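You operate a simulated robot arm through the tools that you are given. There is no shell and no other tool.

The job below is to be done with a simulated two-armed robot. You get a single attempt, and the scene is never put back.

## Task
Pour about 40 ml from the green-handled jug into the green cup.
Fine: the cups are in the bench drawer; stand yours on the bench before the brown basin, shut the drawer, put the jug back. Set down upright: green-handled jug.
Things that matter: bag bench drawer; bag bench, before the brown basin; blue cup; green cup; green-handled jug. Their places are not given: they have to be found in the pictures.

The check looks at the end state, three seconds after you hand in, the way a careful person would. Anything else that was tipped, shoved, dropped, spilled or broken makes it a failure.

## Robot
Two 7-joint arms with fingered hands on one trunk that stands fixed in place. Base frame: the origin is at the foot of the trunk, x ahead of it, y to its left, z up. Readings come in cm, degrees, newtons and seconds.
The left shoulder is at [6, 17.7, 100], the right one opposite. With the tool pointing down near the work surface each hand reaches from about 10 to 94 cm from the base axis, measured 20 degrees to its own side. Payload 4 kg a hand.
The TCP of each hand is the grasp point between the finger pads, 3.7 cm short of the fingertips. In the tool frame z runs along the fingers and y along their closing line. The gripper opens to 12.4 cm; its body begins 4.3 cm behind the TCP. The gripper is a hand of 3 fingers: y runs from the thumb to the fingers, the wrist lies at [-1.5, -10.8, -20.2] in the tool frame.
Orientation is that of the tool frame in the base frame, as a unit quaternion [w, x, y, z]. With the fingers straight down and the wrist toward the robot, the tool's x, y and z point along [0, 1, 0], [1, 0, 0] and [0, 0, -1] of the base frame.

## Interface
- The arms move only by the tool jog_arm. It takes "left_steps", "right_steps" or both (then of equal length, played together; a hand with none holds still); each is text: rows parted by semicolons, each of 6 numbers parted by spaces: the turn, a rotation vector about the tool's x, y, z in degrees, then the shift along the tool's x, y, z in cm. In form: ax ay az tx ty tz; .... A call has 1 to 20 rows; each row shifts and turns the commanded pose from where the row before left it, along the tool's axes as they then stand. Rows are played at 5 a second. More than 5 cm and 8.6 degrees between two rows, and nothing of the call is played. Where a pose cannot be reached the arm comes as near as it can. A force on the tool above 40 N (or 10 N above the force at the start of the call, whichever is more), or a blocked arm, ends the call early, and 0.2 s more pass. In this call time passes only in rows, and 0.2 s behind the last. It gives the time, the measured TCP pose, the force on the tool (base axes), the opening and the grip force at its end, in the units of the frame above (readings bear some noise), with the torque about the TCP (base axes, N m) and any sound that the robot's microphone picked up.
- Cameras (640 x 400 px; columns grow to the right, rows downward): "scene" is now at [4.14, -0.92, 163.14]; the picture's right is [-0.14, -0.99, 0.00], its down [-0.83, 0.11, -0.55] and it looks along [0.55, -0.08, -0.83] (base axes); focal length 339 px, centre (320, 200). "left" rides on the left gripper at [-6.4, -7.6, -13.7] in its tool frame; the picture's right is [-0.84, -0.26, 0.48], its down [0.48, -0.76, 0.43] and it looks along [0.26, 0.60, 0.76] (tool axes); focal length 256 px, centre (320, 200). "right" rides on the right gripper at [6.4, -7.6, -13.7] in its tool frame; the picture's right is [-0.84, 0.26, -0.48], its down [-0.48, -0.76, 0.43] and it looks along [-0.26, 0.60, 0.76] (tool axes); focal length 256 px, centre (320, 200).
- get_image(camera): a new picture of that camera. The clock stands still meanwhile.
- raise_lower(by): slides the trunk up (or, below 0, down) by that many cm; the arms and the scene camera ride with it, the base frame stays. It gives what a move gives, with no picture.
- finger_targets(index, middle, thumb_bend, thumb_turn, hand): sets how far each is bent, from 0 (flat) to 1 (curled in); at 0.3 the hand is open as for a grip, at 0.7 the pads meet at the TCP. One left out holds its place. A second passes; each finger stops where it meets its share of the squeeze, and holds until it gets a number again. It is the only way to open and close the hand. It gives what a move gives, with no picture; readings hold the bend of each and the force on the fingers (four entries, about 0 where the hand has none), thumb and palm. thumb_turn goes from beside the hand (0) to across from the fingers (1), as for a grip.
- head_to(pan, tilt): turns the head with the scene camera to pan (to the left, within 86 degrees either way) and tilt (down, from -29 to 69), counted from straight ahead of the robot. It gives what a move gives.
- measure_at(camera, pixels): there is no depth. For up to 12 entries [column, row, z] of the newest picture of that camera ("zoom" is the newest enlarged one), the place [x, y] in the base frame at which the ray of that pixel passes the height z, good to about 0.2 cm. The clock stands still meanwhile.
- zoom(camera, box): a new picture of the part [left, top, right, bottom] of that camera's present view, enlarged. The clock stands still meanwhile.
- close_job(): hands the job in; it is judged then, once.

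Open the grippers and draw the arms clear of the work before you hand the job in, unless the task says otherwise.

The tools are called after "Emit:" as a command line: name --argument value ..., lists and objects as JSON in quotes. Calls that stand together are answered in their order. jog_arm: Moves the arms, as the interface text tells. Its arguments: {"type":"object","properties":{"left_steps":{"type":"string"},"right_steps":{"type":"string"}},"required":[]} The other tools are called the same way: raise_lower (by) moves the trunk up or down; finger_targets (index, middle, thumb_bend, thumb_turn, hand) moves the fingers one by one; head_to (pan, tilt) turns the head that bears the scene camera; get_image (camera) takes a picture; measure_at (camera, pixels) gives the place at which the rays of pixels pass given heights; zoom (camera, box) takes an enlarged picture of a part of a camera's view; close_job () hands the job in.

At the start:

```text
time: 0.0
left_eef_pos: [56.72, 20.81, 110.26]
left_tcp_rot: [0.0, 0.707, 0.707, 0.0]
left_force: [0.6, -0.6, -0.5]
left_torque: [0.02, -0.01, 0.0]
left_grip_width: 12.34
left_finger_force: 0.1
left_shape: jaw
left_bend: [0.3, 0.3, 0.3, 0.98]
left_finger forces: [0.1, 0.0, 0.0, 0.0, 0.1, 0.1]
right_eef_pos: [52.91, -24.47, 107.98]
right_tcp_rot: [0.001, 0.707, 0.707, 0.0]
right_force: [-0.3, 0.0, 0.2]
right_torque: [-0.04, 0.02, 0.05]
right_grip_width: 12.37
right_finger_force: 0.1
right_shape: jaw
right_bend: [0.3, 0.3, 0.3, 0.98]
right_finger forces: [0.0, 0.0, 0.0, 0.0, 0.0, 0.0]
trunk travel left (down, up): [-52.5, 6.5]
head pan, tilt (commanded): [-7.8, 56.5]
```

scene: 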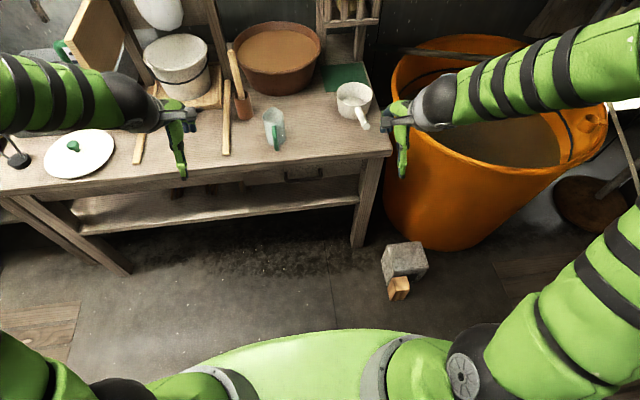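
right: 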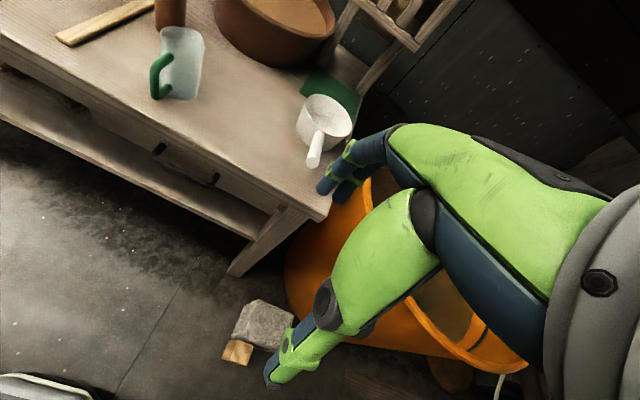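
left: 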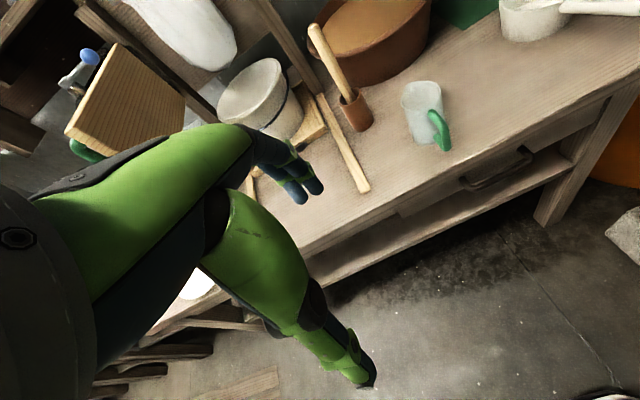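

I start by looking at the scene more closely: the jug with the green handle seems at about (275,128) in the scene view, the drawer front near (305,172).

Emit:
zoom --camera "scene" --box '[200, 60, 400, 220]'

Emit:
zoom --camera "left" --box '[340, 40, 600, 220]'

Emit:
zoom --camera "right" --box '[60, 20, 360, 220]'

```text
2.50 times, centred on (300, 140) of scene
```

zoom: 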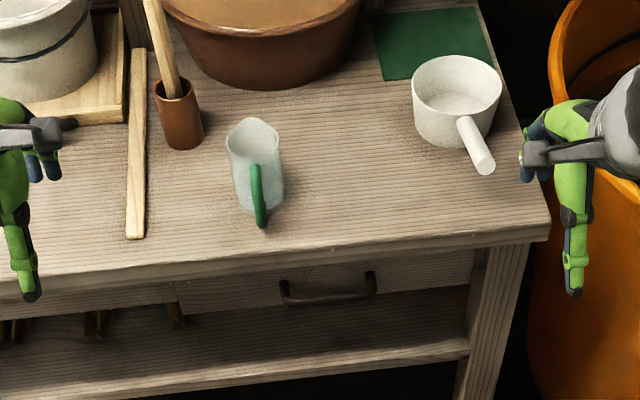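

```text
2.22 times, centred on (470, 130) of left
```

zoom: 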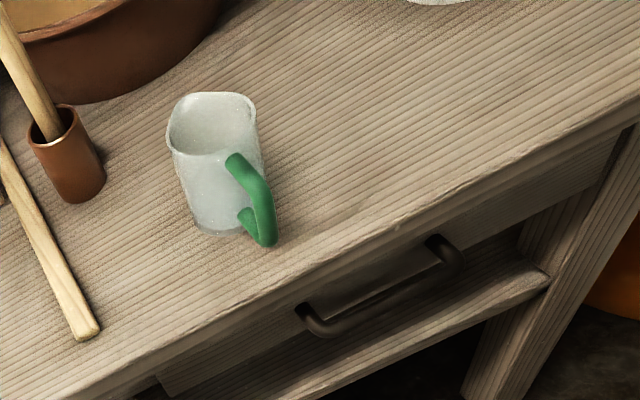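

```text
2.00 times, centred on (210, 120) of right
```

zoom: 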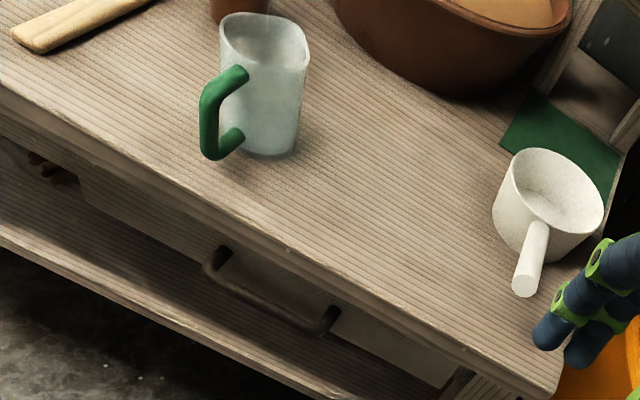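

The jug stands near the front of the bench, handle toward the robot; the bench corner is at scene (392,155) and right (325,219). I measure matching points in several cameras to get the bench height.

Emit:
measure_at --camera "scene" --pixels '[[392, 152, 70], [392, 152, 80], [392, 152, 90], [278, 145, 70], [278, 145, 80], [278, 145, 90], [285, 182, 60], [285, 182, 70], [285, 182, 80], [321, 178, 60], [321, 178, 70], [321, 178, 80]]'

Emit:
measure_at --camera "right" --pixels '[[330, 213, 70], [330, 213, 80], [330, 213, 90], [196, 97, 70], [196, 97, 80], [196, 97, 90], [165, 157, 60], [165, 157, 70], [165, 157, 80], [215, 185, 60], [215, 185, 70], [215, 185, 80]]'

Emit:
measure_at --camera "left" --pixels '[[423, 143, 70], [423, 143, 80], [423, 143, 90], [468, 187, 60], [468, 187, 70], [468, 187, 80], [523, 152, 60], [523, 152, 70], [523, 152, 80]]'

```text
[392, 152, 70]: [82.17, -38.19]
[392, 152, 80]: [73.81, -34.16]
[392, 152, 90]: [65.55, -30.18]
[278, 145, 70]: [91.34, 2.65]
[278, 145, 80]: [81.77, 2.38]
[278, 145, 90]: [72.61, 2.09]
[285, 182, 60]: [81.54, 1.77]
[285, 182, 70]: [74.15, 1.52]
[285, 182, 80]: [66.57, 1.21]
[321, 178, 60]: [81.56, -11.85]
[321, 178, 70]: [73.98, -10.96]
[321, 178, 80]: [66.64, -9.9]
```

```text
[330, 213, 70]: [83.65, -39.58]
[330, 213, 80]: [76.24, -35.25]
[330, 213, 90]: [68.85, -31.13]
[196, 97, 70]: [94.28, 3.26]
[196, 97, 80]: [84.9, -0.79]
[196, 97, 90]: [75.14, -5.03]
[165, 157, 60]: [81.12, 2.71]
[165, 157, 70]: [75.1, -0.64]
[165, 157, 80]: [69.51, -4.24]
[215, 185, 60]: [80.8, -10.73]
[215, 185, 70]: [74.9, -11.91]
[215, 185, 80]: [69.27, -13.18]
```

```text
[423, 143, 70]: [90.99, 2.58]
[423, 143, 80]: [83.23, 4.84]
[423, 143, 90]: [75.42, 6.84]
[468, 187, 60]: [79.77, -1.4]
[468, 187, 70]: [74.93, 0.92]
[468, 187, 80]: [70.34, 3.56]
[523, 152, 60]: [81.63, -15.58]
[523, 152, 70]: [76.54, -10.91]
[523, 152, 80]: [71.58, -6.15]
```

Triangulation suggests a bench top near z≈70–72 and the drawer pull near x≈76. I measure the landmark objects at z=71 in the scene view, and take a wider look with the head.

Emit:
measure_at --camera "scene" --pixels '[[244, 118, 71], [232, 52, 90], [232, 52, 100], [226, 155, 71], [222, 78, 71], [277, 95, 71], [240, 80, 71], [322, 75, 71], [353, 118, 71], [368, 128, 76], [188, 100, 71], [140, 163, 71]]'

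Emit:
head_to --pan 0 --tilt 40

Emit:
get_image --camera "scene"

```text
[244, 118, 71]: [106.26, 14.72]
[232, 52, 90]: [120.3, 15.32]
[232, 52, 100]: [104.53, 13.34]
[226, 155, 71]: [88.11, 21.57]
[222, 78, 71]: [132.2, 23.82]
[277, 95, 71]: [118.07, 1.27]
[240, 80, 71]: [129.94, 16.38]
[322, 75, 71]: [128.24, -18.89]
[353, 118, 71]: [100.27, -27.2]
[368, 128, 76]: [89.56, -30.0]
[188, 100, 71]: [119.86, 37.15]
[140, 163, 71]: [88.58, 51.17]
```

```text
time: 0.8
left_eef_pos: [56.73, 20.89, 110.32]
left_tcp_rot: [-0.001, 0.707, 0.707, 0.0]
left_force: [0.3, -0.4, 0.0]
left_torque: [-0.01, 0.03, 0.04]
left_grip_width: 12.36
left_finger_force: 0.0
left_shape: jaw
left_bend: [0.3, 0.3, 0.3, 0.98]
left_finger forces: [0.0, 0.0, 0.0, 0.0, 0.0, 0.1]
right_eef_pos: [52.83, -24.52, 107.94]
right_tcp_rot: [0.0, 0.707, 0.707, -0.001]
right_force: [0.4, -0.3, -0.7]
right_torque: [-0.01, -0.03, 0.0]
right_grip_width: 12.35
right_finger_force: 0.0
right_shape: jaw
right_bend: [0.3, 0.3, 0.3, 0.98]
right_finger forces: [0.1, 0.0, 0.0, 0.0, 0.1, 0.0]
trunk travel left (down, up): [-52.5, 6.5]
head pan, tilt (commanded): [0.0, 40.0]
```

```text
taken
```

scene: 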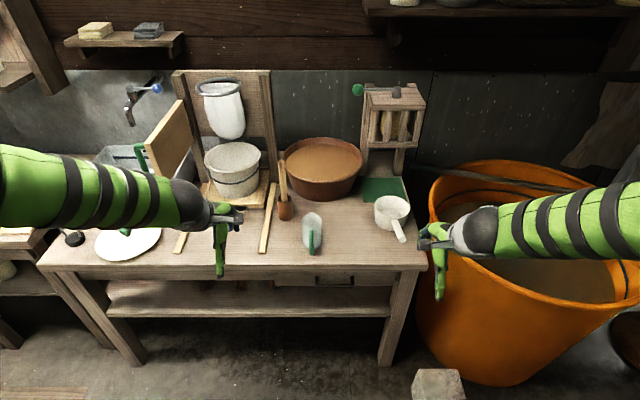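

I need more accurate heights, so I take tighter zooms of the drawer pull in the left and right cameras for triangulation.

Emit:
zoom --camera "left" --box '[440, 120, 560, 220]'

Emit:
zoom --camera "right" --box '[130, 120, 250, 220]'

Emit:
zoom --camera "left" --box '[380, 60, 480, 160]'

Emit:
zoom --camera "right" --box '[130, 10, 230, 110]'

```text
4.00 times, centred on (500, 170) of left
```

zoom: 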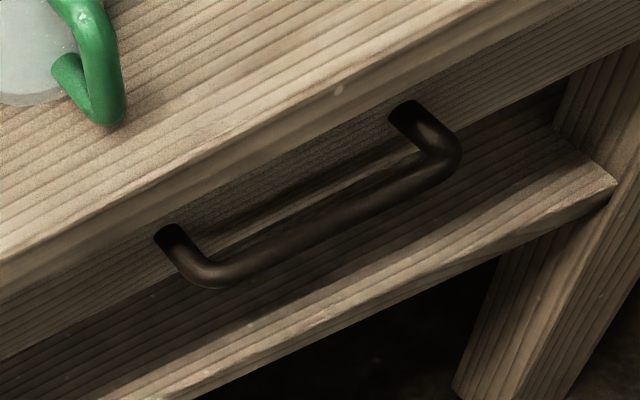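

```text
4.00 times, centred on (190, 170) of right
```

zoom: 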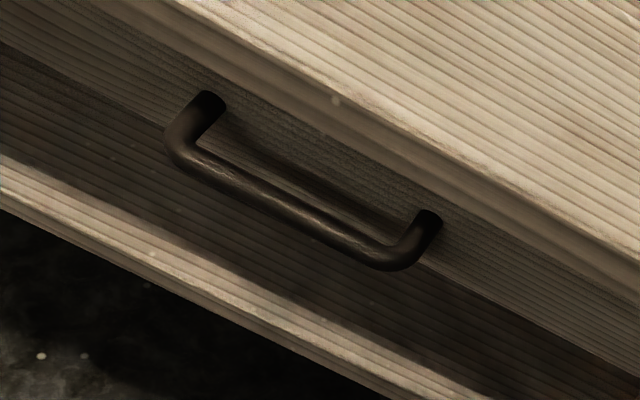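

```text
4.00 times, centred on (430, 110) of left
```

zoom: 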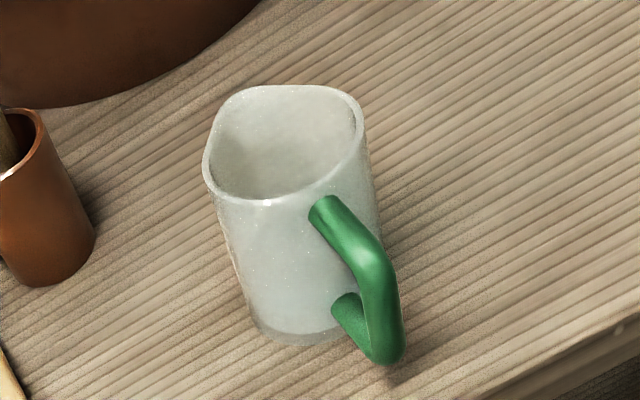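

```text
4.00 times, centred on (180, 60) of right
```

zoom: 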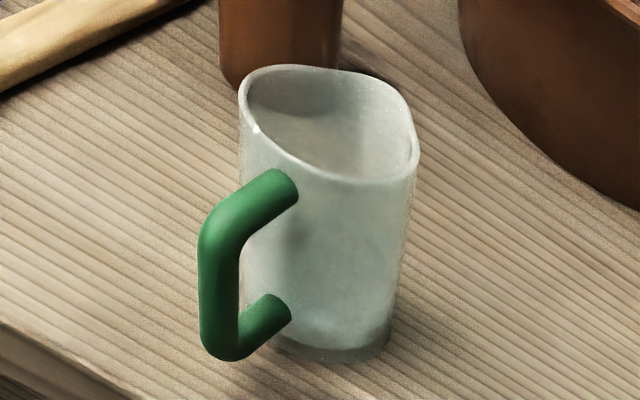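

I triangulate the two roots of the drawer pull (left cam (462.5,178.8)/(521.3,148); right cam (162.5,145)/(217.5,174.5)) and the lower handle corner and rim of the jug.

Emit:
measure_at --camera "left" --pixels '[[462.5, 178.75, 60], [462.5, 178.75, 75], [521.25, 148, 60], [521.25, 148, 75], [447, 150, 70], [447, 150, 85], [432, 110, 70], [432, 110, 85]]'

Emit:
measure_at --camera "right" --pixels '[[162.5, 145, 60], [162.5, 145, 75], [217.5, 174.5, 60], [217.5, 174.5, 75], [155, 98, 70], [155, 98, 85], [172, 55, 70], [172, 55, 85]]'

```text
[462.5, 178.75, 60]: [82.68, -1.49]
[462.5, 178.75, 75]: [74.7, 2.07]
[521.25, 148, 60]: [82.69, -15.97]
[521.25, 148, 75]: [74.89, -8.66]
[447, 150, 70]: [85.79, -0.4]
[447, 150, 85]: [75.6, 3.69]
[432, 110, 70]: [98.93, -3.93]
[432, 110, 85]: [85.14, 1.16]
```

```text
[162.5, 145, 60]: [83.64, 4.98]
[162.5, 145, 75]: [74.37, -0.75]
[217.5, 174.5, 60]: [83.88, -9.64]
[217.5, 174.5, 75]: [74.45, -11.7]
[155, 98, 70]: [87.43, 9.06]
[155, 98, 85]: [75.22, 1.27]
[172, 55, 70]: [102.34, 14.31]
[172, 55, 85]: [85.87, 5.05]
```

Triangulation: drawer-pull roots at about (77.3, 1.0, 70.4) and (77.4, −11, 70.2), jug handle lower corner (77.7, 2.9, 82), so the bench top is near z≈79. I re-measure the landmarks at that height in the current scene picture.

Emit:
measure_at --camera "scene" --pixels '[[312, 254, 79], [286, 219, 79], [264, 253, 79], [275, 183, 79], [322, 202, 79], [289, 190, 79], [355, 190, 79], [391, 228, 79], [422, 268, 79], [40, 266, 79], [125, 260, 79], [384, 199, 79]]'

Emit:
zoom --camera "scene" --box '[240, 120, 440, 300]'

```text
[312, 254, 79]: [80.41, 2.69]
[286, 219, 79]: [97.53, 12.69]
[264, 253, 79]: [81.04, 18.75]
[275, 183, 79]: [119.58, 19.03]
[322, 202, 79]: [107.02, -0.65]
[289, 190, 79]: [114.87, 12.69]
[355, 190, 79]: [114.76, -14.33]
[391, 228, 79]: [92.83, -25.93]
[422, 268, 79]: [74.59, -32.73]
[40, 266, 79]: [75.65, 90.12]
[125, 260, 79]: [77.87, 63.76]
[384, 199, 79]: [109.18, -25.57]
```

```text
2.22 times, centred on (340, 210) of scene
```

zoom: 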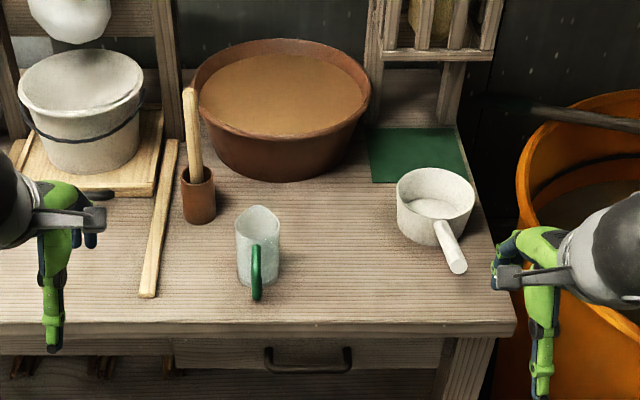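

The bench front edge is at x≈75, the jug at about (84,2.6), the basin front at x≈107 around y≈−1. Now I triangulate the drawer-pull bar itself (outer bends).

Emit:
measure_at --camera "left" --pixels '[[471.25, 189.5, 60], [471.25, 189.5, 75], [532, 160, 60], [532, 160, 75], [584, 123, 70], [584, 123, 80]]'

Emit:
measure_at --camera "right" --pixels '[[155, 158.75, 60], [155, 158.75, 75], [208, 187, 60], [208, 187, 75]]'

Emit:
head_to --pan -4 --tilt 50

Emit:
finger_targets --hand "right" --index 0.5 --middle 0.5 --thumb_bend 0.5 --thumb_turn 1

```text
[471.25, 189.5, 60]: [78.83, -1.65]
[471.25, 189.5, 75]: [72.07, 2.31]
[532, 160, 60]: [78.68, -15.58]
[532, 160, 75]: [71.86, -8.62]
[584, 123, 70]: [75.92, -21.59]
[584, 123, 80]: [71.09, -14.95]
```

```text
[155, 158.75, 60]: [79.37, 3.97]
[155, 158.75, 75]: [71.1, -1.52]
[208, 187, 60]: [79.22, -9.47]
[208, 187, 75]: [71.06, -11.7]
```

```text
time: 1.5
left_eef_pos: [56.73, 20.76, 110.26]
left_tcp_rot: [0.001, 0.706, 0.708, 0.001]
left_force: [-0.1, 0.2, 0.0]
left_torque: [0.01, -0.01, 0.03]
left_grip_width: 12.33
left_finger_force: 0.0
left_shape: jaw
left_bend: [0.3, 0.3, 0.3, 0.98]
left_finger forces: [0.0, 0.0, 0.0, 0.0, 0.0, 0.0]
right_eef_pos: [52.85, -24.57, 107.92]
right_tcp_rot: [0.0, 0.707, 0.707, 0.001]
right_force: [-0.3, -0.6, 1.0]
right_torque: [0.02, -0.03, 0.01]
right_grip_width: 12.35
right_finger_force: 0.0
right_shape: jaw
right_bend: [0.3, 0.3, 0.3, 0.98]
right_finger forces: [0.0, 0.1, 0.0, 0.0, 0.0, 0.1]
trunk travel left (down, up): [-52.5, 6.5]
head pan, tilt (commanded): [-4.0, 50.0]
```

```text
time: 2.5
left_eef_pos: [56.72, 20.81, 110.35]
left_tcp_rot: [0.0, 0.707, 0.707, -0.001]
left_force: [0.6, 0.2, 0.7]
left_torque: [-0.01, 0.0, -0.02]
left_grip_width: 12.37
left_finger_force: 0.0
left_shape: jaw
left_bend: [0.3, 0.3, 0.3, 0.98]
left_finger forces: [0.1, 0.0, 0.1, 0.1, 0.1, 0.1]
right_eef_pos: [52.82, -24.52, 107.88]
right_tcp_rot: [0.0, 0.707, 0.708, 0.001]
right_force: [0.1, 1.0, -0.6]
right_torque: [-0.02, 0.01, 0.01]
right_grip_width: 6.24
right_finger_force: 0.1
right_shape: fingers
right_bend: [0.5, 0.5, 0.5, 1.0]
right_finger forces: [0.0, 0.0, 0.1, 0.0, 0.0, 0.1]
trunk travel left (down, up): [-52.5, 6.5]
head pan, tilt (commanded): [-4.0, 50.0]
```

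The pull bar is at about x≈74.3, y from 0.7 to −11, z≈69.7, protruding 3 cm. I pitch the right hand from pointing down to pointing forward (−90° about tool x) in free air.

Emit:
jog_arm --right_steps "-8.2 0 0 0 0 0; -8.2 0 0 0 0 0; -8.2 0 0 0 0 0; -8.2 0 0 0 0 0; -8.2 0 0 0 0 0; -8.2 0 0 0 0 0; -8.2 0 0 0 0 0; -8.2 0 0 0 0 0; -8.2 0 0 0 0 0; -8.2 0 0 0 0 0; -8 0 0 0 0 0"

```text
time: 4.9
left_eef_pos: [56.75, 20.89, 110.31]
left_tcp_rot: [0.0, 0.707, 0.707, 0.001]
left_force: [0.3, 0.4, -0.6]
left_torque: [-0.01, 0.02, 0.02]
left_grip_width: 12.36
left_finger_force: 0.0
left_shape: jaw
left_bend: [0.3, 0.3, 0.3, 0.98]
left_finger forces: [0.0, 0.0, 0.0, 0.1, 0.1, 0.1]
right_eef_pos: [57.71, -24.88, 108.25]
right_tcp_rot: [0.5, 0.5, 0.5, 0.5]
right_force: [-0.1, -0.6, -0.8]
right_torque: [0.05, 0.01, -0.07]
right_grip_width: 6.19
right_finger_force: 0.1
right_shape: fingers
right_bend: [0.5, 0.5, 0.5, 1.0]
right_finger forces: [0.0, 0.1, 0.0, 0.1, 0.0, 0.0]
right hand out of reach, approached as far as the arm can: row 3, 4, 5, 6
trunk travel left (down, up): [-52.5, 6.5]
head pan, tilt (commanded): [-4.0, 50.0]
```

Orientation is right; now I bring the hand down and toward the drawer's middle while staying well short of the bench (x≈58).

Emit:
jog_arm --right_steps "0 0 0 1.9 -3.8 0; 0 0 0 1.9 -3.8 0; 0 0 0 1.9 -3.8 0; 0 0 0 1.9 -3.8 0; 0 0 0 1.9 -3.8 0; 0 0 0 1.9 -3.8 0"

Emit:
get_image --camera "scene"

```text
time: 6.3
left_eef_pos: [56.7, 20.8, 110.34]
left_tcp_rot: [0.0, 0.707, 0.707, 0.0]
left_force: [0.2, 0.1, 0.6]
left_torque: [-0.02, 0.01, 0.0]
left_grip_width: 12.38
left_finger_force: 0.0
left_shape: jaw
left_bend: [0.3, 0.3, 0.3, 0.98]
left_finger forces: [0.1, 0.0, 0.0, 0.0, 0.0, 0.1]
right_eef_pos: [57.55, -13.65, 85.37]
right_tcp_rot: [0.5, 0.5, 0.5, 0.5]
right_force: [-0.3, 0.4, 0.2]
right_torque: [0.0, 0.0, -0.01]
right_grip_width: 6.24
right_finger_force: 0.1
right_shape: fingers
right_bend: [0.5, 0.5, 0.5, 1.0]
right_finger forces: [0.0, 0.1, 0.0, 0.0, 0.0, 0.1]
trunk travel left (down, up): [-52.5, 6.5]
head pan, tilt (commanded): [-4.0, 50.0]
```

```text
taken
```

scene: 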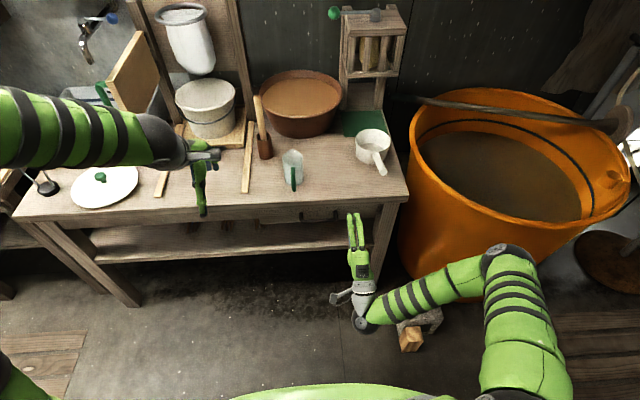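

The hand is at (57.6,−13.7,85.4), elbow out to the right and clear. I go on down to the pull's height z≈69.8, y≈−5.

Emit:
jog_arm --right_steps "0 0 0 2.1 -3.9 0; 0 0 0 2.1 -3.9 0; 0 0 0 2.2 -3.9 0; 0 0 0 2.2 -3.9 0"

Emit:
get_image --camera "scene"

Emit:
get_image --camera "right"

Emit:
get_image --camera "left"

```text
time: 7.3
left_eef_pos: [56.73, 20.75, 110.38]
left_tcp_rot: [0.0, 0.707, 0.707, 0.0]
left_force: [0.5, 0.0, 0.6]
left_torque: [0.04, 0.03, -0.01]
left_grip_width: 12.37
left_finger_force: 0.1
left_shape: jaw
left_bend: [0.3, 0.3, 0.3, 0.98]
left_finger forces: [0.1, 0.0, 0.1, 0.0, 0.1, 0.1]
right_eef_pos: [58.41, -6.22, 72.04]
right_tcp_rot: [0.499, 0.5, 0.502, 0.5]
right_force: [-0.4, 0.7, -0.1]
right_torque: [0.0, 0.0, -0.03]
right_grip_width: 6.22
right_finger_force: 0.0
right_shape: fingers
right_bend: [0.5, 0.5, 0.5, 1.0]
right_finger forces: [0.1, 0.0, 0.1, 0.0, 0.0, 0.0]
right hand out of reach, approached as far as the arm can: row 4
trunk travel left (down, up): [-52.5, 6.5]
head pan, tilt (commanded): [-4.0, 50.0]
```

```text
taken
```

scene: 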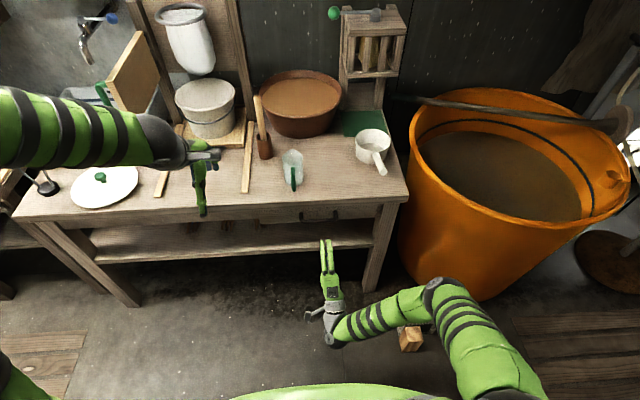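

```text
taken
```

right: 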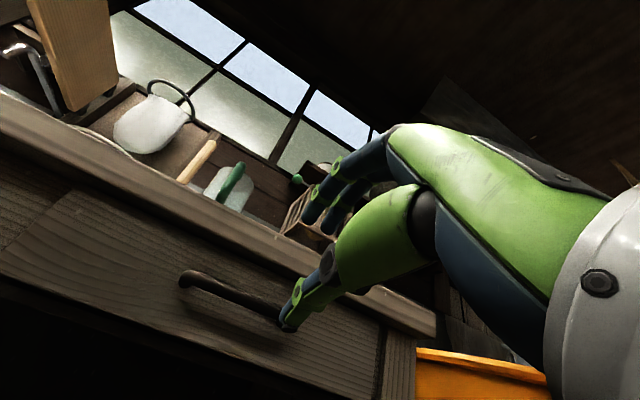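

```text
taken
```

left: 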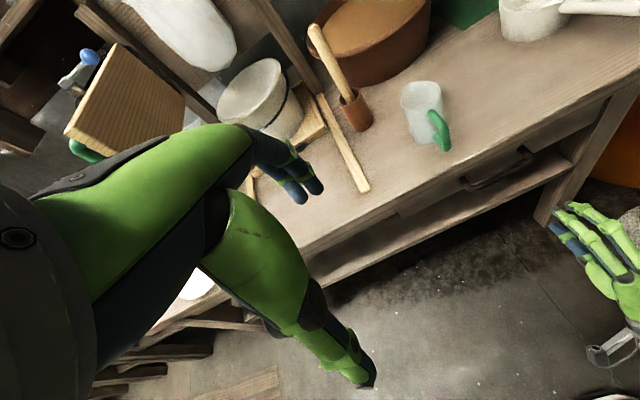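

Row 4 ran out of reach, so the shoulder is too high for this low wrist pose. I lower the trunk by 12 cm; both hands hang in free air in front of the bench (x<62).

Emit:
raise_lower --by -12

```text
time: 8.8
left_eef_pos: [56.69, 20.78, 98.42]
left_tcp_rot: [0.0, 0.707, 0.707, 0.0]
left_force: [0.0, 0.0, 0.3]
left_torque: [0.04, 0.06, 0.04]
left_grip_width: 12.35
left_finger_force: 0.2
left_shape: jaw
left_bend: [0.3, 0.3, 0.3, 0.98]
left_finger forces: [0.0, 0.0, 0.0, 0.0, 0.0, 0.1]
right_eef_pos: [58.31, -6.2, 60.08]
right_tcp_rot: [0.499, 0.5, 0.502, 0.499]
right_force: [-0.6, 0.5, 0.2]
right_torque: [0.01, 0.01, -0.01]
right_grip_width: 6.21
right_finger_force: 0.2
right_shape: fingers
right_bend: [0.5, 0.5, 0.5, 1.0]
right_finger forces: [0.0, 0.1, 0.0, 0.0, 0.0, 0.0]
trunk travel left (down, up): [-40.5, 18.5]
head pan, tilt (commanded): [-4.0, 50.0]
```

I raise the right hand to the bar's height (z≈69.8) and center it at y≈−5, then look.

Emit:
jog_arm --right_steps "0 0 0 0.4 3.2 0; 0 0 0 0.4 3.2 0; 0 0 0 0.4 3.3 0; 0 0 0 0 0 2"

Emit:
get_image --camera "right"

Emit:
get_image --camera "scene"

Emit:
get_image --camera "left"

```text
time: 9.8
left_eef_pos: [56.92, 20.89, 98.3]
left_tcp_rot: [0.001, 0.708, 0.706, 0.0]
left_force: [0.2, -0.6, -0.8]
left_torque: [0.0, 0.01, 0.0]
left_grip_width: 12.35
left_finger_force: 0.0
left_shape: jaw
left_bend: [0.3, 0.3, 0.3, 0.98]
left_finger forces: [0.0, 0.0, 0.1, 0.1, 0.0, 0.0]
right_eef_pos: [60.37, -4.94, 69.74]
right_tcp_rot: [0.499, 0.5, 0.501, 0.499]
right_force: [1.0, 0.7, 0.2]
right_torque: [-0.02, 0.01, 0.04]
right_grip_width: 6.25
right_finger_force: 0.0
right_shape: fingers
right_bend: [0.5, 0.5, 0.5, 1.0]
right_finger forces: [0.0, 0.0, 0.1, 0.0, 0.1, 0.1]
trunk travel left (down, up): [-40.5, 18.5]
head pan, tilt (commanded): [-4.0, 50.0]
```

```text
taken
```

right: 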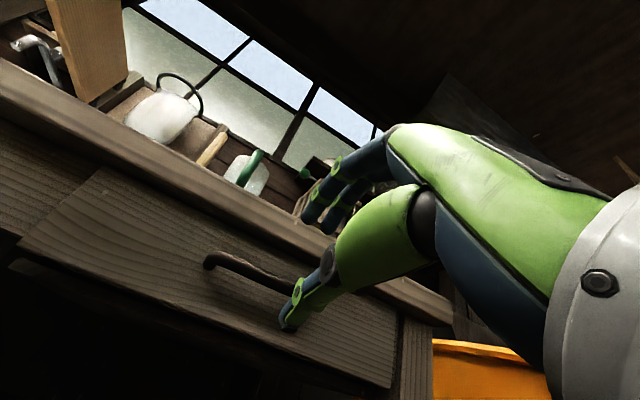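

```text
taken
```

scene: 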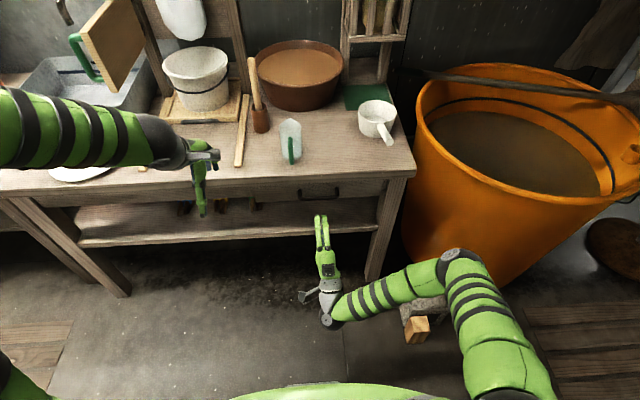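

```text
taken
```

left: 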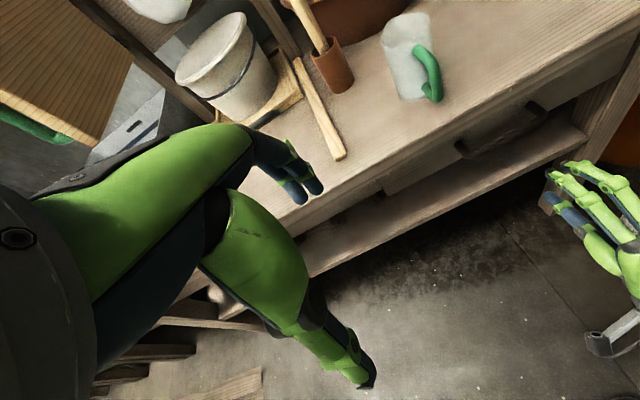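

I refine the bar position with fresh zooms from left and scene cameras now that both are lower.

Emit:
zoom --camera "left" --box '[430, 80, 570, 180]'

Emit:
zoom --camera "scene" --box '[270, 150, 390, 250]'

Emit:
zoom --camera "right" --box '[180, 140, 420, 360]'

```text
4.00 times, centred on (500, 130) of left
```

zoom: 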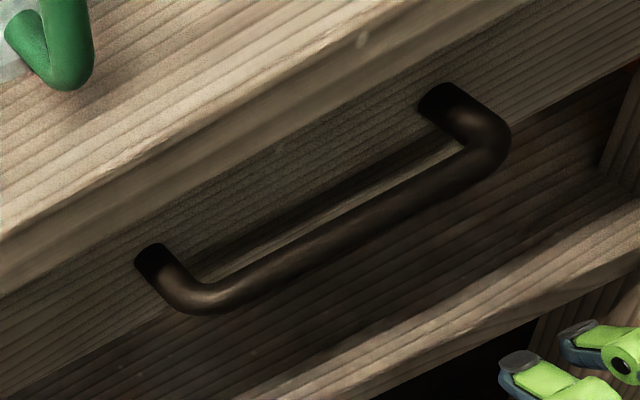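

```text
4.00 times, centred on (330, 200) of scene
```

zoom: 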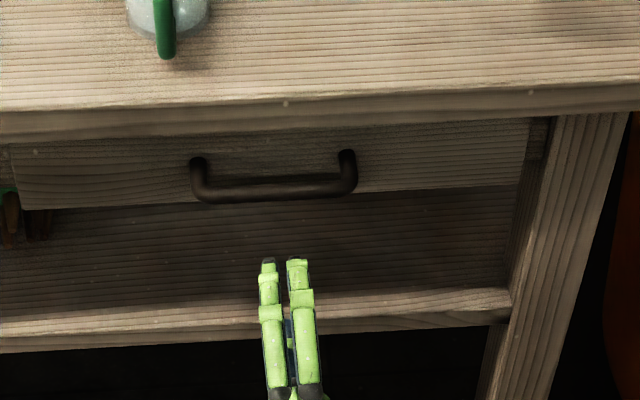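

```text
1.82 times, centred on (300, 250) of right
```

zoom: 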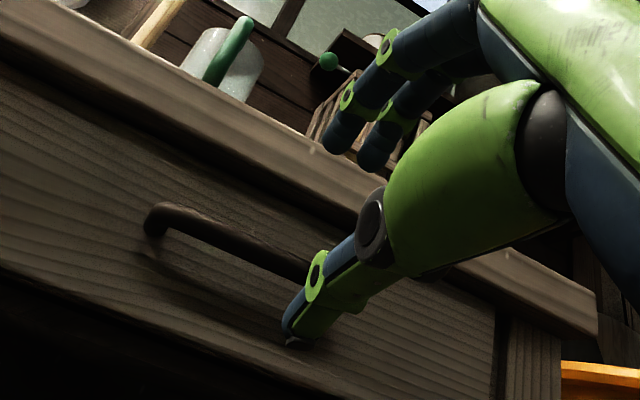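

I intersect the rays of the bar's bends from the three cameras.

Emit:
measure_at --camera "left" --pixels '[[467.5, 154.5, 65], [467.5, 154.5, 75], [542.5, 116.3, 65], [542.5, 116.3, 75], [461, 139, 75], [505, 112, 80]]'

Emit:
measure_at --camera "scene" --pixels '[[300, 198, 65], [300, 198, 75], [336.75, 195.5, 65], [336.75, 195.5, 75], [312, 198, 69.5], [325, 197, 69.5]]'

Emit:
measure_at --camera "right" --pixels '[[209.3, 263.7, 66], [209.3, 263.7, 68], [209.3, 263.7, 70], [209.3, 263.7, 72]]'

```text
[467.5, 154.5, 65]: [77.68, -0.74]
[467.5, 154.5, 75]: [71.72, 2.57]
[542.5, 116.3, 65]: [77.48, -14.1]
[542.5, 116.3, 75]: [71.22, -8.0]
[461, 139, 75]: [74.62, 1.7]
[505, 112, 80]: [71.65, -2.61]
```

```text
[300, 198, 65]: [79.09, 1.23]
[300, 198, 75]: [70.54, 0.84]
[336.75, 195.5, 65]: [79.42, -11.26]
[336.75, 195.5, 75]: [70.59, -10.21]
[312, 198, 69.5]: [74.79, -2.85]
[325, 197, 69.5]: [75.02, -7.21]
```

```text
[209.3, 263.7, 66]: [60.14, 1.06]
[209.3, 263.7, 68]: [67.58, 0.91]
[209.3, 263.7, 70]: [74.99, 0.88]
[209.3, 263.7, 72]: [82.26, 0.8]
```

The bar is at (74.4, −11…1, 70.2). I narrow the fingers so they clear the overhang, then advance to just short of the bar.

Emit:
finger_targets --hand "right" --index 0.56 --middle 0.56 --thumb_bend 0.56 --thumb_turn 1

Emit:
jog_arm --right_steps "0 0 0 0 0.5 3; 0 0 0 0 0 3; 0 0 0 0 0 3"

Emit:
get_image --camera "right"

Emit:
zoom --camera "scene" --box '[270, 150, 390, 250]'

Emit:
zoom --camera "left" --box '[430, 80, 570, 180]'

```text
time: 10.8
left_eef_pos: [56.75, 20.83, 98.35]
left_tcp_rot: [0.001, 0.708, 0.707, 0.0]
left_force: [-0.1, -0.6, -0.6]
left_torque: [-0.02, -0.01, 0.0]
left_grip_width: 12.35
left_finger_force: 0.1
left_shape: jaw
left_bend: [0.3, 0.3, 0.3, 0.98]
left_finger forces: [0.0, 0.0, 0.0, 0.0, 0.0, 0.0]
right_eef_pos: [60.29, -5.05, 69.79]
right_tcp_rot: [0.499, 0.499, 0.502, 0.5]
right_force: [-0.5, -0.3, -1.0]
right_torque: [-0.03, 0.01, -0.03]
right_grip_width: 4.37
right_finger_force: 0.1
right_shape: fingers
right_bend: [0.56, 0.56, 0.56, 1.0]
right_finger forces: [0.0, 0.1, 0.0, 0.0, 0.0, 0.0]
trunk travel left (down, up): [-40.5, 18.5]
head pan, tilt (commanded): [-4.0, 50.0]
```

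```text
time: 11.6
left_eef_pos: [56.8, 20.9, 98.35]
left_tcp_rot: [0.0, 0.707, 0.707, 0.001]
left_force: [-0.2, 0.3, 0.7]
left_torque: [-0.02, -0.01, -0.03]
left_grip_width: 12.38
left_finger_force: 0.0
left_shape: jaw
left_bend: [0.3, 0.3, 0.3, 0.98]
left_finger forces: [0.0, 0.0, 0.1, 0.0, 0.0, 0.0]
right_eef_pos: [69.51, -4.99, 70.18]
right_tcp_rot: [0.499, 0.5, 0.502, 0.5]
right_force: [-0.7, -0.4, 0.4]
right_torque: [-0.02, 0.03, -0.03]
right_grip_width: 4.39
right_finger_force: 0.0
right_shape: fingers
right_bend: [0.56, 0.56, 0.56, 1.0]
right_finger forces: [0.1, 0.0, 0.0, 0.0, 0.1, 0.1]
trunk travel left (down, up): [-40.5, 18.5]
head pan, tilt (commanded): [-4.0, 50.0]
```

```text
taken
```

right: 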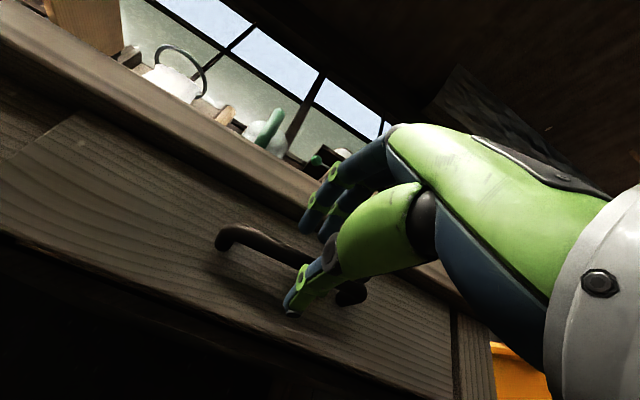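

```text
4.00 times, centred on (330, 200) of scene
```

zoom: 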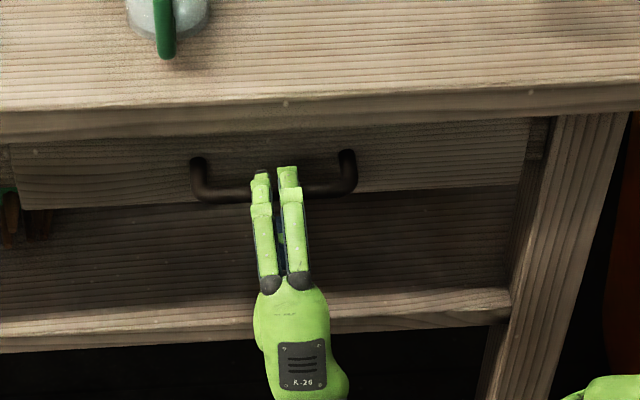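

```text
4.00 times, centred on (500, 130) of left
```

zoom: 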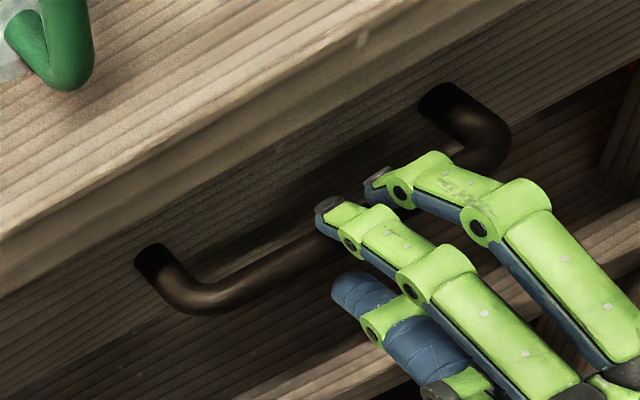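

Fingers are passing above the bar and the thumb below it, as wanted. I advance 3.4 cm more and close on the bar.

Emit:
jog_arm --right_steps "0 0 0 0 0 1.7; 0 0 0 0 0 1.7"

Emit:
finger_targets --hand "right" --index 0.75 --middle 0.75 --thumb_bend 0.75 --thumb_turn 1

Emit:
zoom --camera "left" --box '[430, 80, 570, 180]'

Emit:
get_image --camera "right"

```text
time: 12.2
left_eef_pos: [56.65, 20.87, 98.38]
left_tcp_rot: [0.0, 0.707, 0.707, 0.0]
left_force: [0.7, 0.0, -0.2]
left_torque: [-0.04, 0.0, 0.01]
left_grip_width: 12.35
left_finger_force: 0.0
left_shape: jaw
left_bend: [0.3, 0.3, 0.3, 0.98]
left_finger forces: [0.1, 0.0, 0.1, 0.0, 0.1, 0.0]
right_eef_pos: [72.73, -4.95, 70.12]
right_tcp_rot: [0.499, 0.499, 0.502, 0.5]
right_force: [0.4, -0.2, -0.9]
right_torque: [-0.01, 0.02, 0.01]
right_grip_width: 4.38
right_finger_force: 0.1
right_shape: fingers
right_bend: [0.56, 0.56, 0.56, 1.0]
right_finger forces: [0.1, 0.1, 0.0, 0.0, 0.1, 0.0]
trunk travel left (down, up): [-40.5, 18.5]
head pan, tilt (commanded): [-4.0, 50.0]
```

```text
time: 13.2
left_eef_pos: [56.9, 20.8, 98.26]
left_tcp_rot: [-0.001, 0.707, 0.707, 0.0]
left_force: [-0.1, 0.0, 1.1]
left_torque: [0.02, 0.04, -0.01]
left_grip_width: 12.38
left_finger_force: 0.0
left_shape: jaw
left_bend: [0.3, 0.3, 0.3, 0.98]
left_finger forces: [0.0, 0.1, 0.0, 0.0, 0.1, 0.0]
right_eef_pos: [72.8, -5.04, 69.85]
right_tcp_rot: [0.498, 0.501, 0.503, 0.498]
right_force: [-0.3, 0.3, -27.0]
right_torque: [-0.07, 0.29, 0.01]
right_grip_width: 0.55
right_finger_force: 20.8
right_shape: fingers
right_bend: [0.74, 0.74, 0.65, 1.0]
right_finger forces: [8.1, 4.5, 0.0, 0.1, 29.2, 0.0]
trunk travel left (down, up): [-40.5, 18.5]
head pan, tilt (commanded): [-4.0, 50.0]
```

```text
4.00 times, centred on (500, 130) of left
```

zoom: 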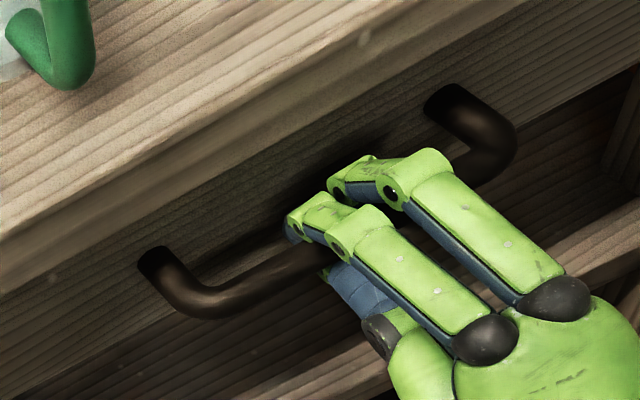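

```text
taken
```

right: 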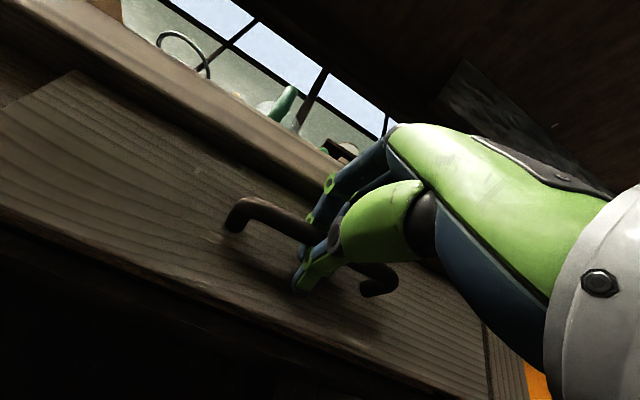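

The bar is gripped, but the thumb presses it upward (−27 N on the tool); I ease the hand down 0.4 cm and then begin a slow pull.

Emit:
jog_arm --right_steps "0 0 0 0 -0.25 0; 0 0 0 0 -0.25 0; 0 0 0 0 0 -0.7; 0 0 0 0 0 -0.7; 0 0 0 0 0 -0.7"

Emit:
zoom --camera "left" --box '[430, 80, 570, 180]'

```text
time: 14.4
left_eef_pos: [56.78, 20.81, 98.32]
left_tcp_rot: [0.0, 0.707, 0.707, 0.0]
left_force: [0.1, 0.4, 0.2]
left_torque: [0.01, 0.0, 0.01]
left_grip_width: 12.39
left_finger_force: 0.0
left_shape: jaw
left_bend: [0.3, 0.3, 0.3, 0.98]
left_finger forces: [0.0, 0.1, 0.0, 0.0, 0.1, 0.0]
right_eef_pos: [70.66, -5.04, 69.6]
right_tcp_rot: [0.499, 0.5, 0.502, 0.499]
right_force: [0.9, -0.8, -9.2]
right_torque: [-0.03, 0.13, 0.03]
right_grip_width: 0.41
right_finger_force: 15.5
right_shape: fingers
right_bend: [0.74, 0.74, 0.66, 1.0]
right_finger forces: [8.7, 4.0, 0.1, 0.1, 18.4, 0.1]
trunk travel left (down, up): [-40.5, 18.5]
head pan, tilt (commanded): [-4.0, 50.0]
```

```text
4.00 times, centred on (500, 130) of left
```

zoom: 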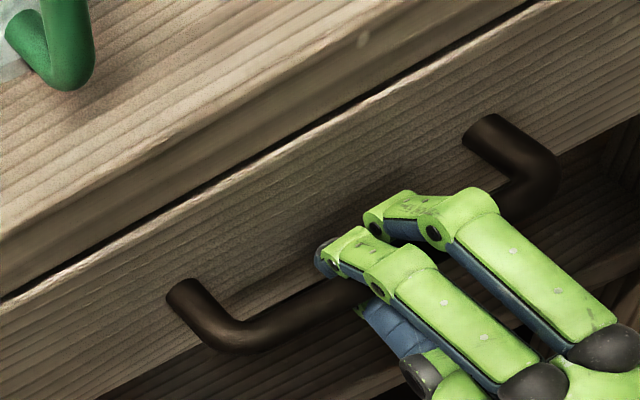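

The drawer slides out with hardly any force. I keep pulling at about 5 cm/s.

Emit:
jog_arm --right_steps "0 0 0 0 -0.1 -0.6; 0 0 0 0 0 -1; 0 0 0 0 0 -1; 0 0 0 0 0 -1; 0 0 0 0 0 -1; 0 0 0 0 0 -1; 0 0 0 0 0 -1; 0 0 0 0 0 -1; 0 0 0 0 0 -1; 0 0 0 0 0 -1; 0 0 0 0 0 -1; 0 0 0 0 0 -0.6"

Emit:
get_image --camera "scene"

Emit:
get_image --camera "left"

```text
time: 17.0
left_eef_pos: [56.8, 20.87, 98.48]
left_tcp_rot: [0.0, 0.707, 0.707, 0.0]
left_force: [-1.1, 0.5, 0.8]
left_torque: [0.01, 0.0, 0.01]
left_grip_width: 12.37
left_finger_force: 0.1
left_shape: jaw
left_bend: [0.3, 0.3, 0.3, 0.98]
left_finger forces: [0.1, 0.0, 0.0, 0.1, 0.0, 0.1]
right_eef_pos: [59.43, -4.93, 69.6]
right_tcp_rot: [0.499, 0.5, 0.503, 0.499]
right_force: [0.5, 0.5, -9.3]
right_torque: [-0.05, 0.07, 0.01]
right_grip_width: 0.35
right_finger_force: 14.4
right_shape: fingers
right_bend: [0.74, 0.74, 0.67, 1.0]
right_finger forces: [8.0, 3.8, 0.1, 0.0, 17.5, 0.0]
trunk travel left (down, up): [-40.5, 18.5]
head pan, tilt (commanded): [-4.0, 50.0]
```

```text
taken
```

scene: 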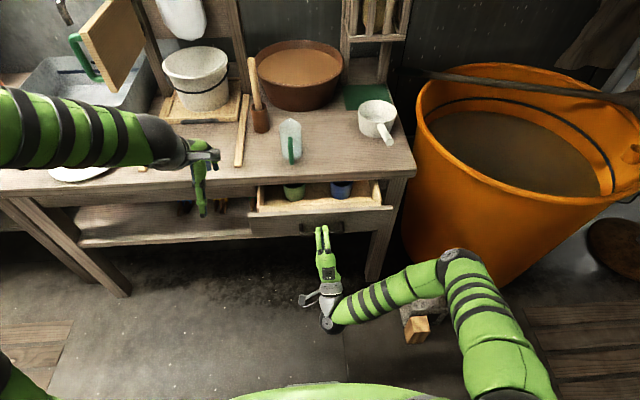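

```text
taken
```

left: 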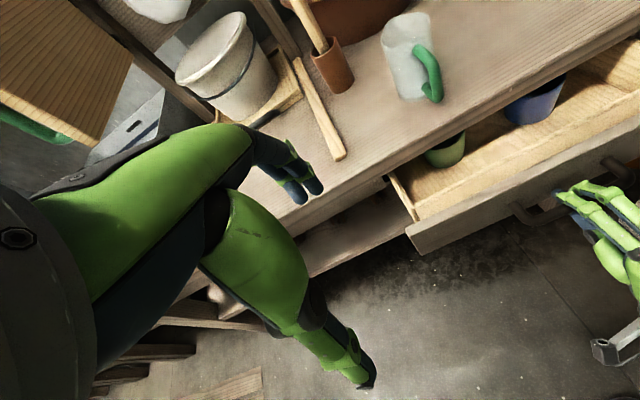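

The green cup shows at scene (294,191) and the blue at (341,188), standing upright at the back. I pull out another 7 cm gently.

Emit:
jog_arm --right_steps "0 0 0 0 -0.1 -0.6; 0 0 0 0 0 -1; 0 0 0 0 0 -1; 0 0 0 0 0 -1; 0 0 0 0 0 -1; 0 0 0 0 0 -1; 0 0 0 0 0 -0.8; 0 0 0 0 0 -0.6"

Emit:
get_image --camera "scene"

Emit:
get_image --camera "left"

```text
time: 18.8
left_eef_pos: [56.82, 20.81, 98.33]
left_tcp_rot: [-0.001, 0.707, 0.707, 0.0]
left_force: [-0.5, -1.0, -0.6]
left_torque: [0.01, -0.03, 0.02]
left_grip_width: 12.33
left_finger_force: 0.0
left_shape: jaw
left_bend: [0.3, 0.3, 0.3, 0.98]
left_finger forces: [0.0, 0.0, 0.0, 0.0, 0.0, 0.1]
right_eef_pos: [52.51, -5.08, 69.55]
right_tcp_rot: [0.499, 0.5, 0.502, 0.5]
right_force: [0.2, 2.3, -4.6]
right_torque: [-0.05, 0.04, 0.03]
right_grip_width: 0.31
right_finger_force: 12.3
right_shape: fingers
right_bend: [0.74, 0.74, 0.67, 1.0]
right_finger forces: [8.2, 3.8, 0.0, 0.0, 13.7, 0.1]
trunk travel left (down, up): [-40.5, 18.5]
head pan, tilt (commanded): [-4.0, 50.0]
```

```text
taken
```

scene: 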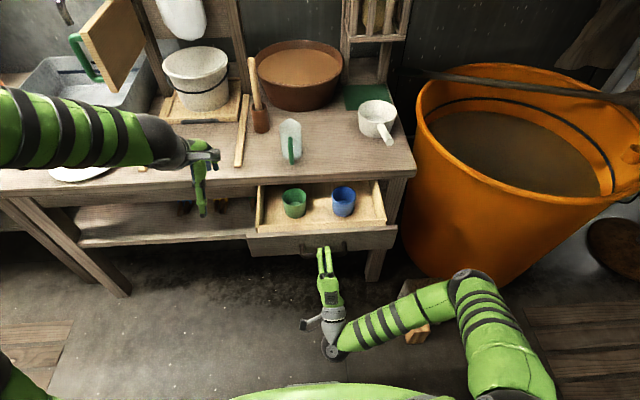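

```text
taken
```

left: 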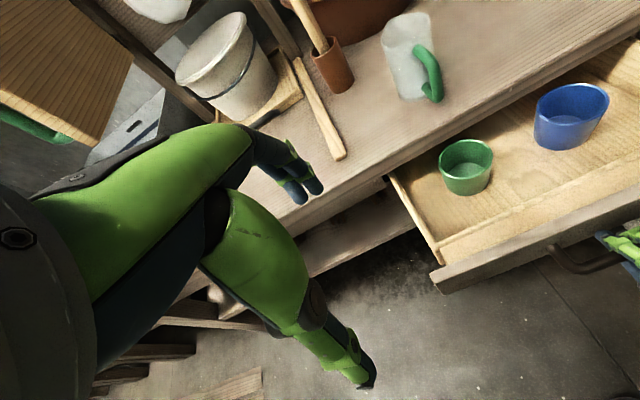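

Both cups are in clear view. I measure the cups and the drawer edges.

Emit:
zoom --camera "scene" --box '[240, 160, 400, 270]'

Emit:
zoom --camera "left" --box '[400, 60, 620, 210]'

Emit:
measure_at --camera "scene" --pixels '[[294, 218, 66], [294, 218, 68], [343, 216, 66], [343, 216, 68], [294, 196, 73], [294, 196, 75]]'

Emit:
measure_at --camera "left" --pixels '[[466, 195, 66], [466, 195, 68], [466, 152, 73], [466, 152, 75]]'

```text
3.64 times, centred on (320, 215) of scene
```

zoom: 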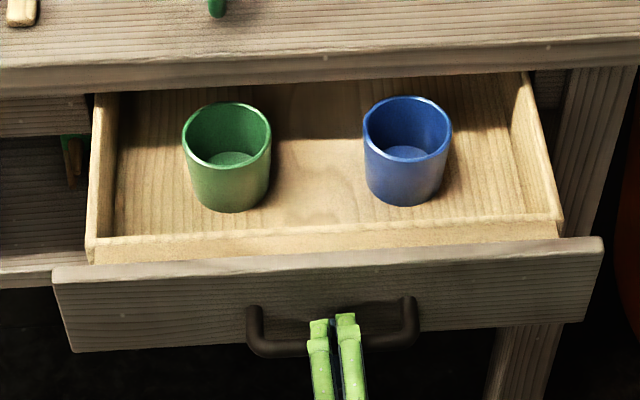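

```text
2.67 times, centred on (510, 135) of left
```

zoom: 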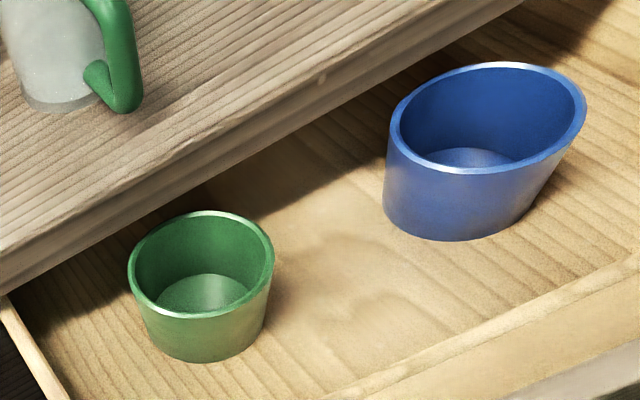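

```text
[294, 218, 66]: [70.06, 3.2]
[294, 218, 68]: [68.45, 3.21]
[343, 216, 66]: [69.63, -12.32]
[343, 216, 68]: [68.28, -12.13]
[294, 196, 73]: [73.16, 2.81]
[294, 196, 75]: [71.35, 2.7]
```

```text
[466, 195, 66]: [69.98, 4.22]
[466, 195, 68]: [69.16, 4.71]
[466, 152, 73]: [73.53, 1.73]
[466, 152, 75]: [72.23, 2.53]
```

I triangulate the green cup's rim centre (scene (294.5,198.5), left (465.4,159.3)) and the blue's.

Emit:
measure_at --camera "scene" --pixels '[[294.5, 198.5, 70], [294.5, 198.5, 76], [282.2, 198.5, 74], [306.5, 198.5, 74], [344, 196.5, 70], [344, 196.5, 76], [256, 281, 70], [263, 240, 74]]'

Emit:
measure_at --camera "left" --pixels '[[465.4, 159.3, 70], [465.4, 159.3, 76], [437.9, 160, 74], [493, 158, 74], [572, 104, 70], [572, 104, 76]]'

```text
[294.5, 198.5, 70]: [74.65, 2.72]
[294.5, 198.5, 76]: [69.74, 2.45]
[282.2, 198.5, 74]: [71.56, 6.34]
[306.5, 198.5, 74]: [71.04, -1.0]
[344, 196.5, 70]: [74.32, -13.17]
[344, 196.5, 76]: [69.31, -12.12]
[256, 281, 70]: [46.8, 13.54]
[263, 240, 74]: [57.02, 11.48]
```

```text
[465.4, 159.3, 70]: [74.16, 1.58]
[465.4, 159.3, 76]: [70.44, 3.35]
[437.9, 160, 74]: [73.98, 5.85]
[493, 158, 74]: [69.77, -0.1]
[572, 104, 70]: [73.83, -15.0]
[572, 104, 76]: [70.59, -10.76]
```

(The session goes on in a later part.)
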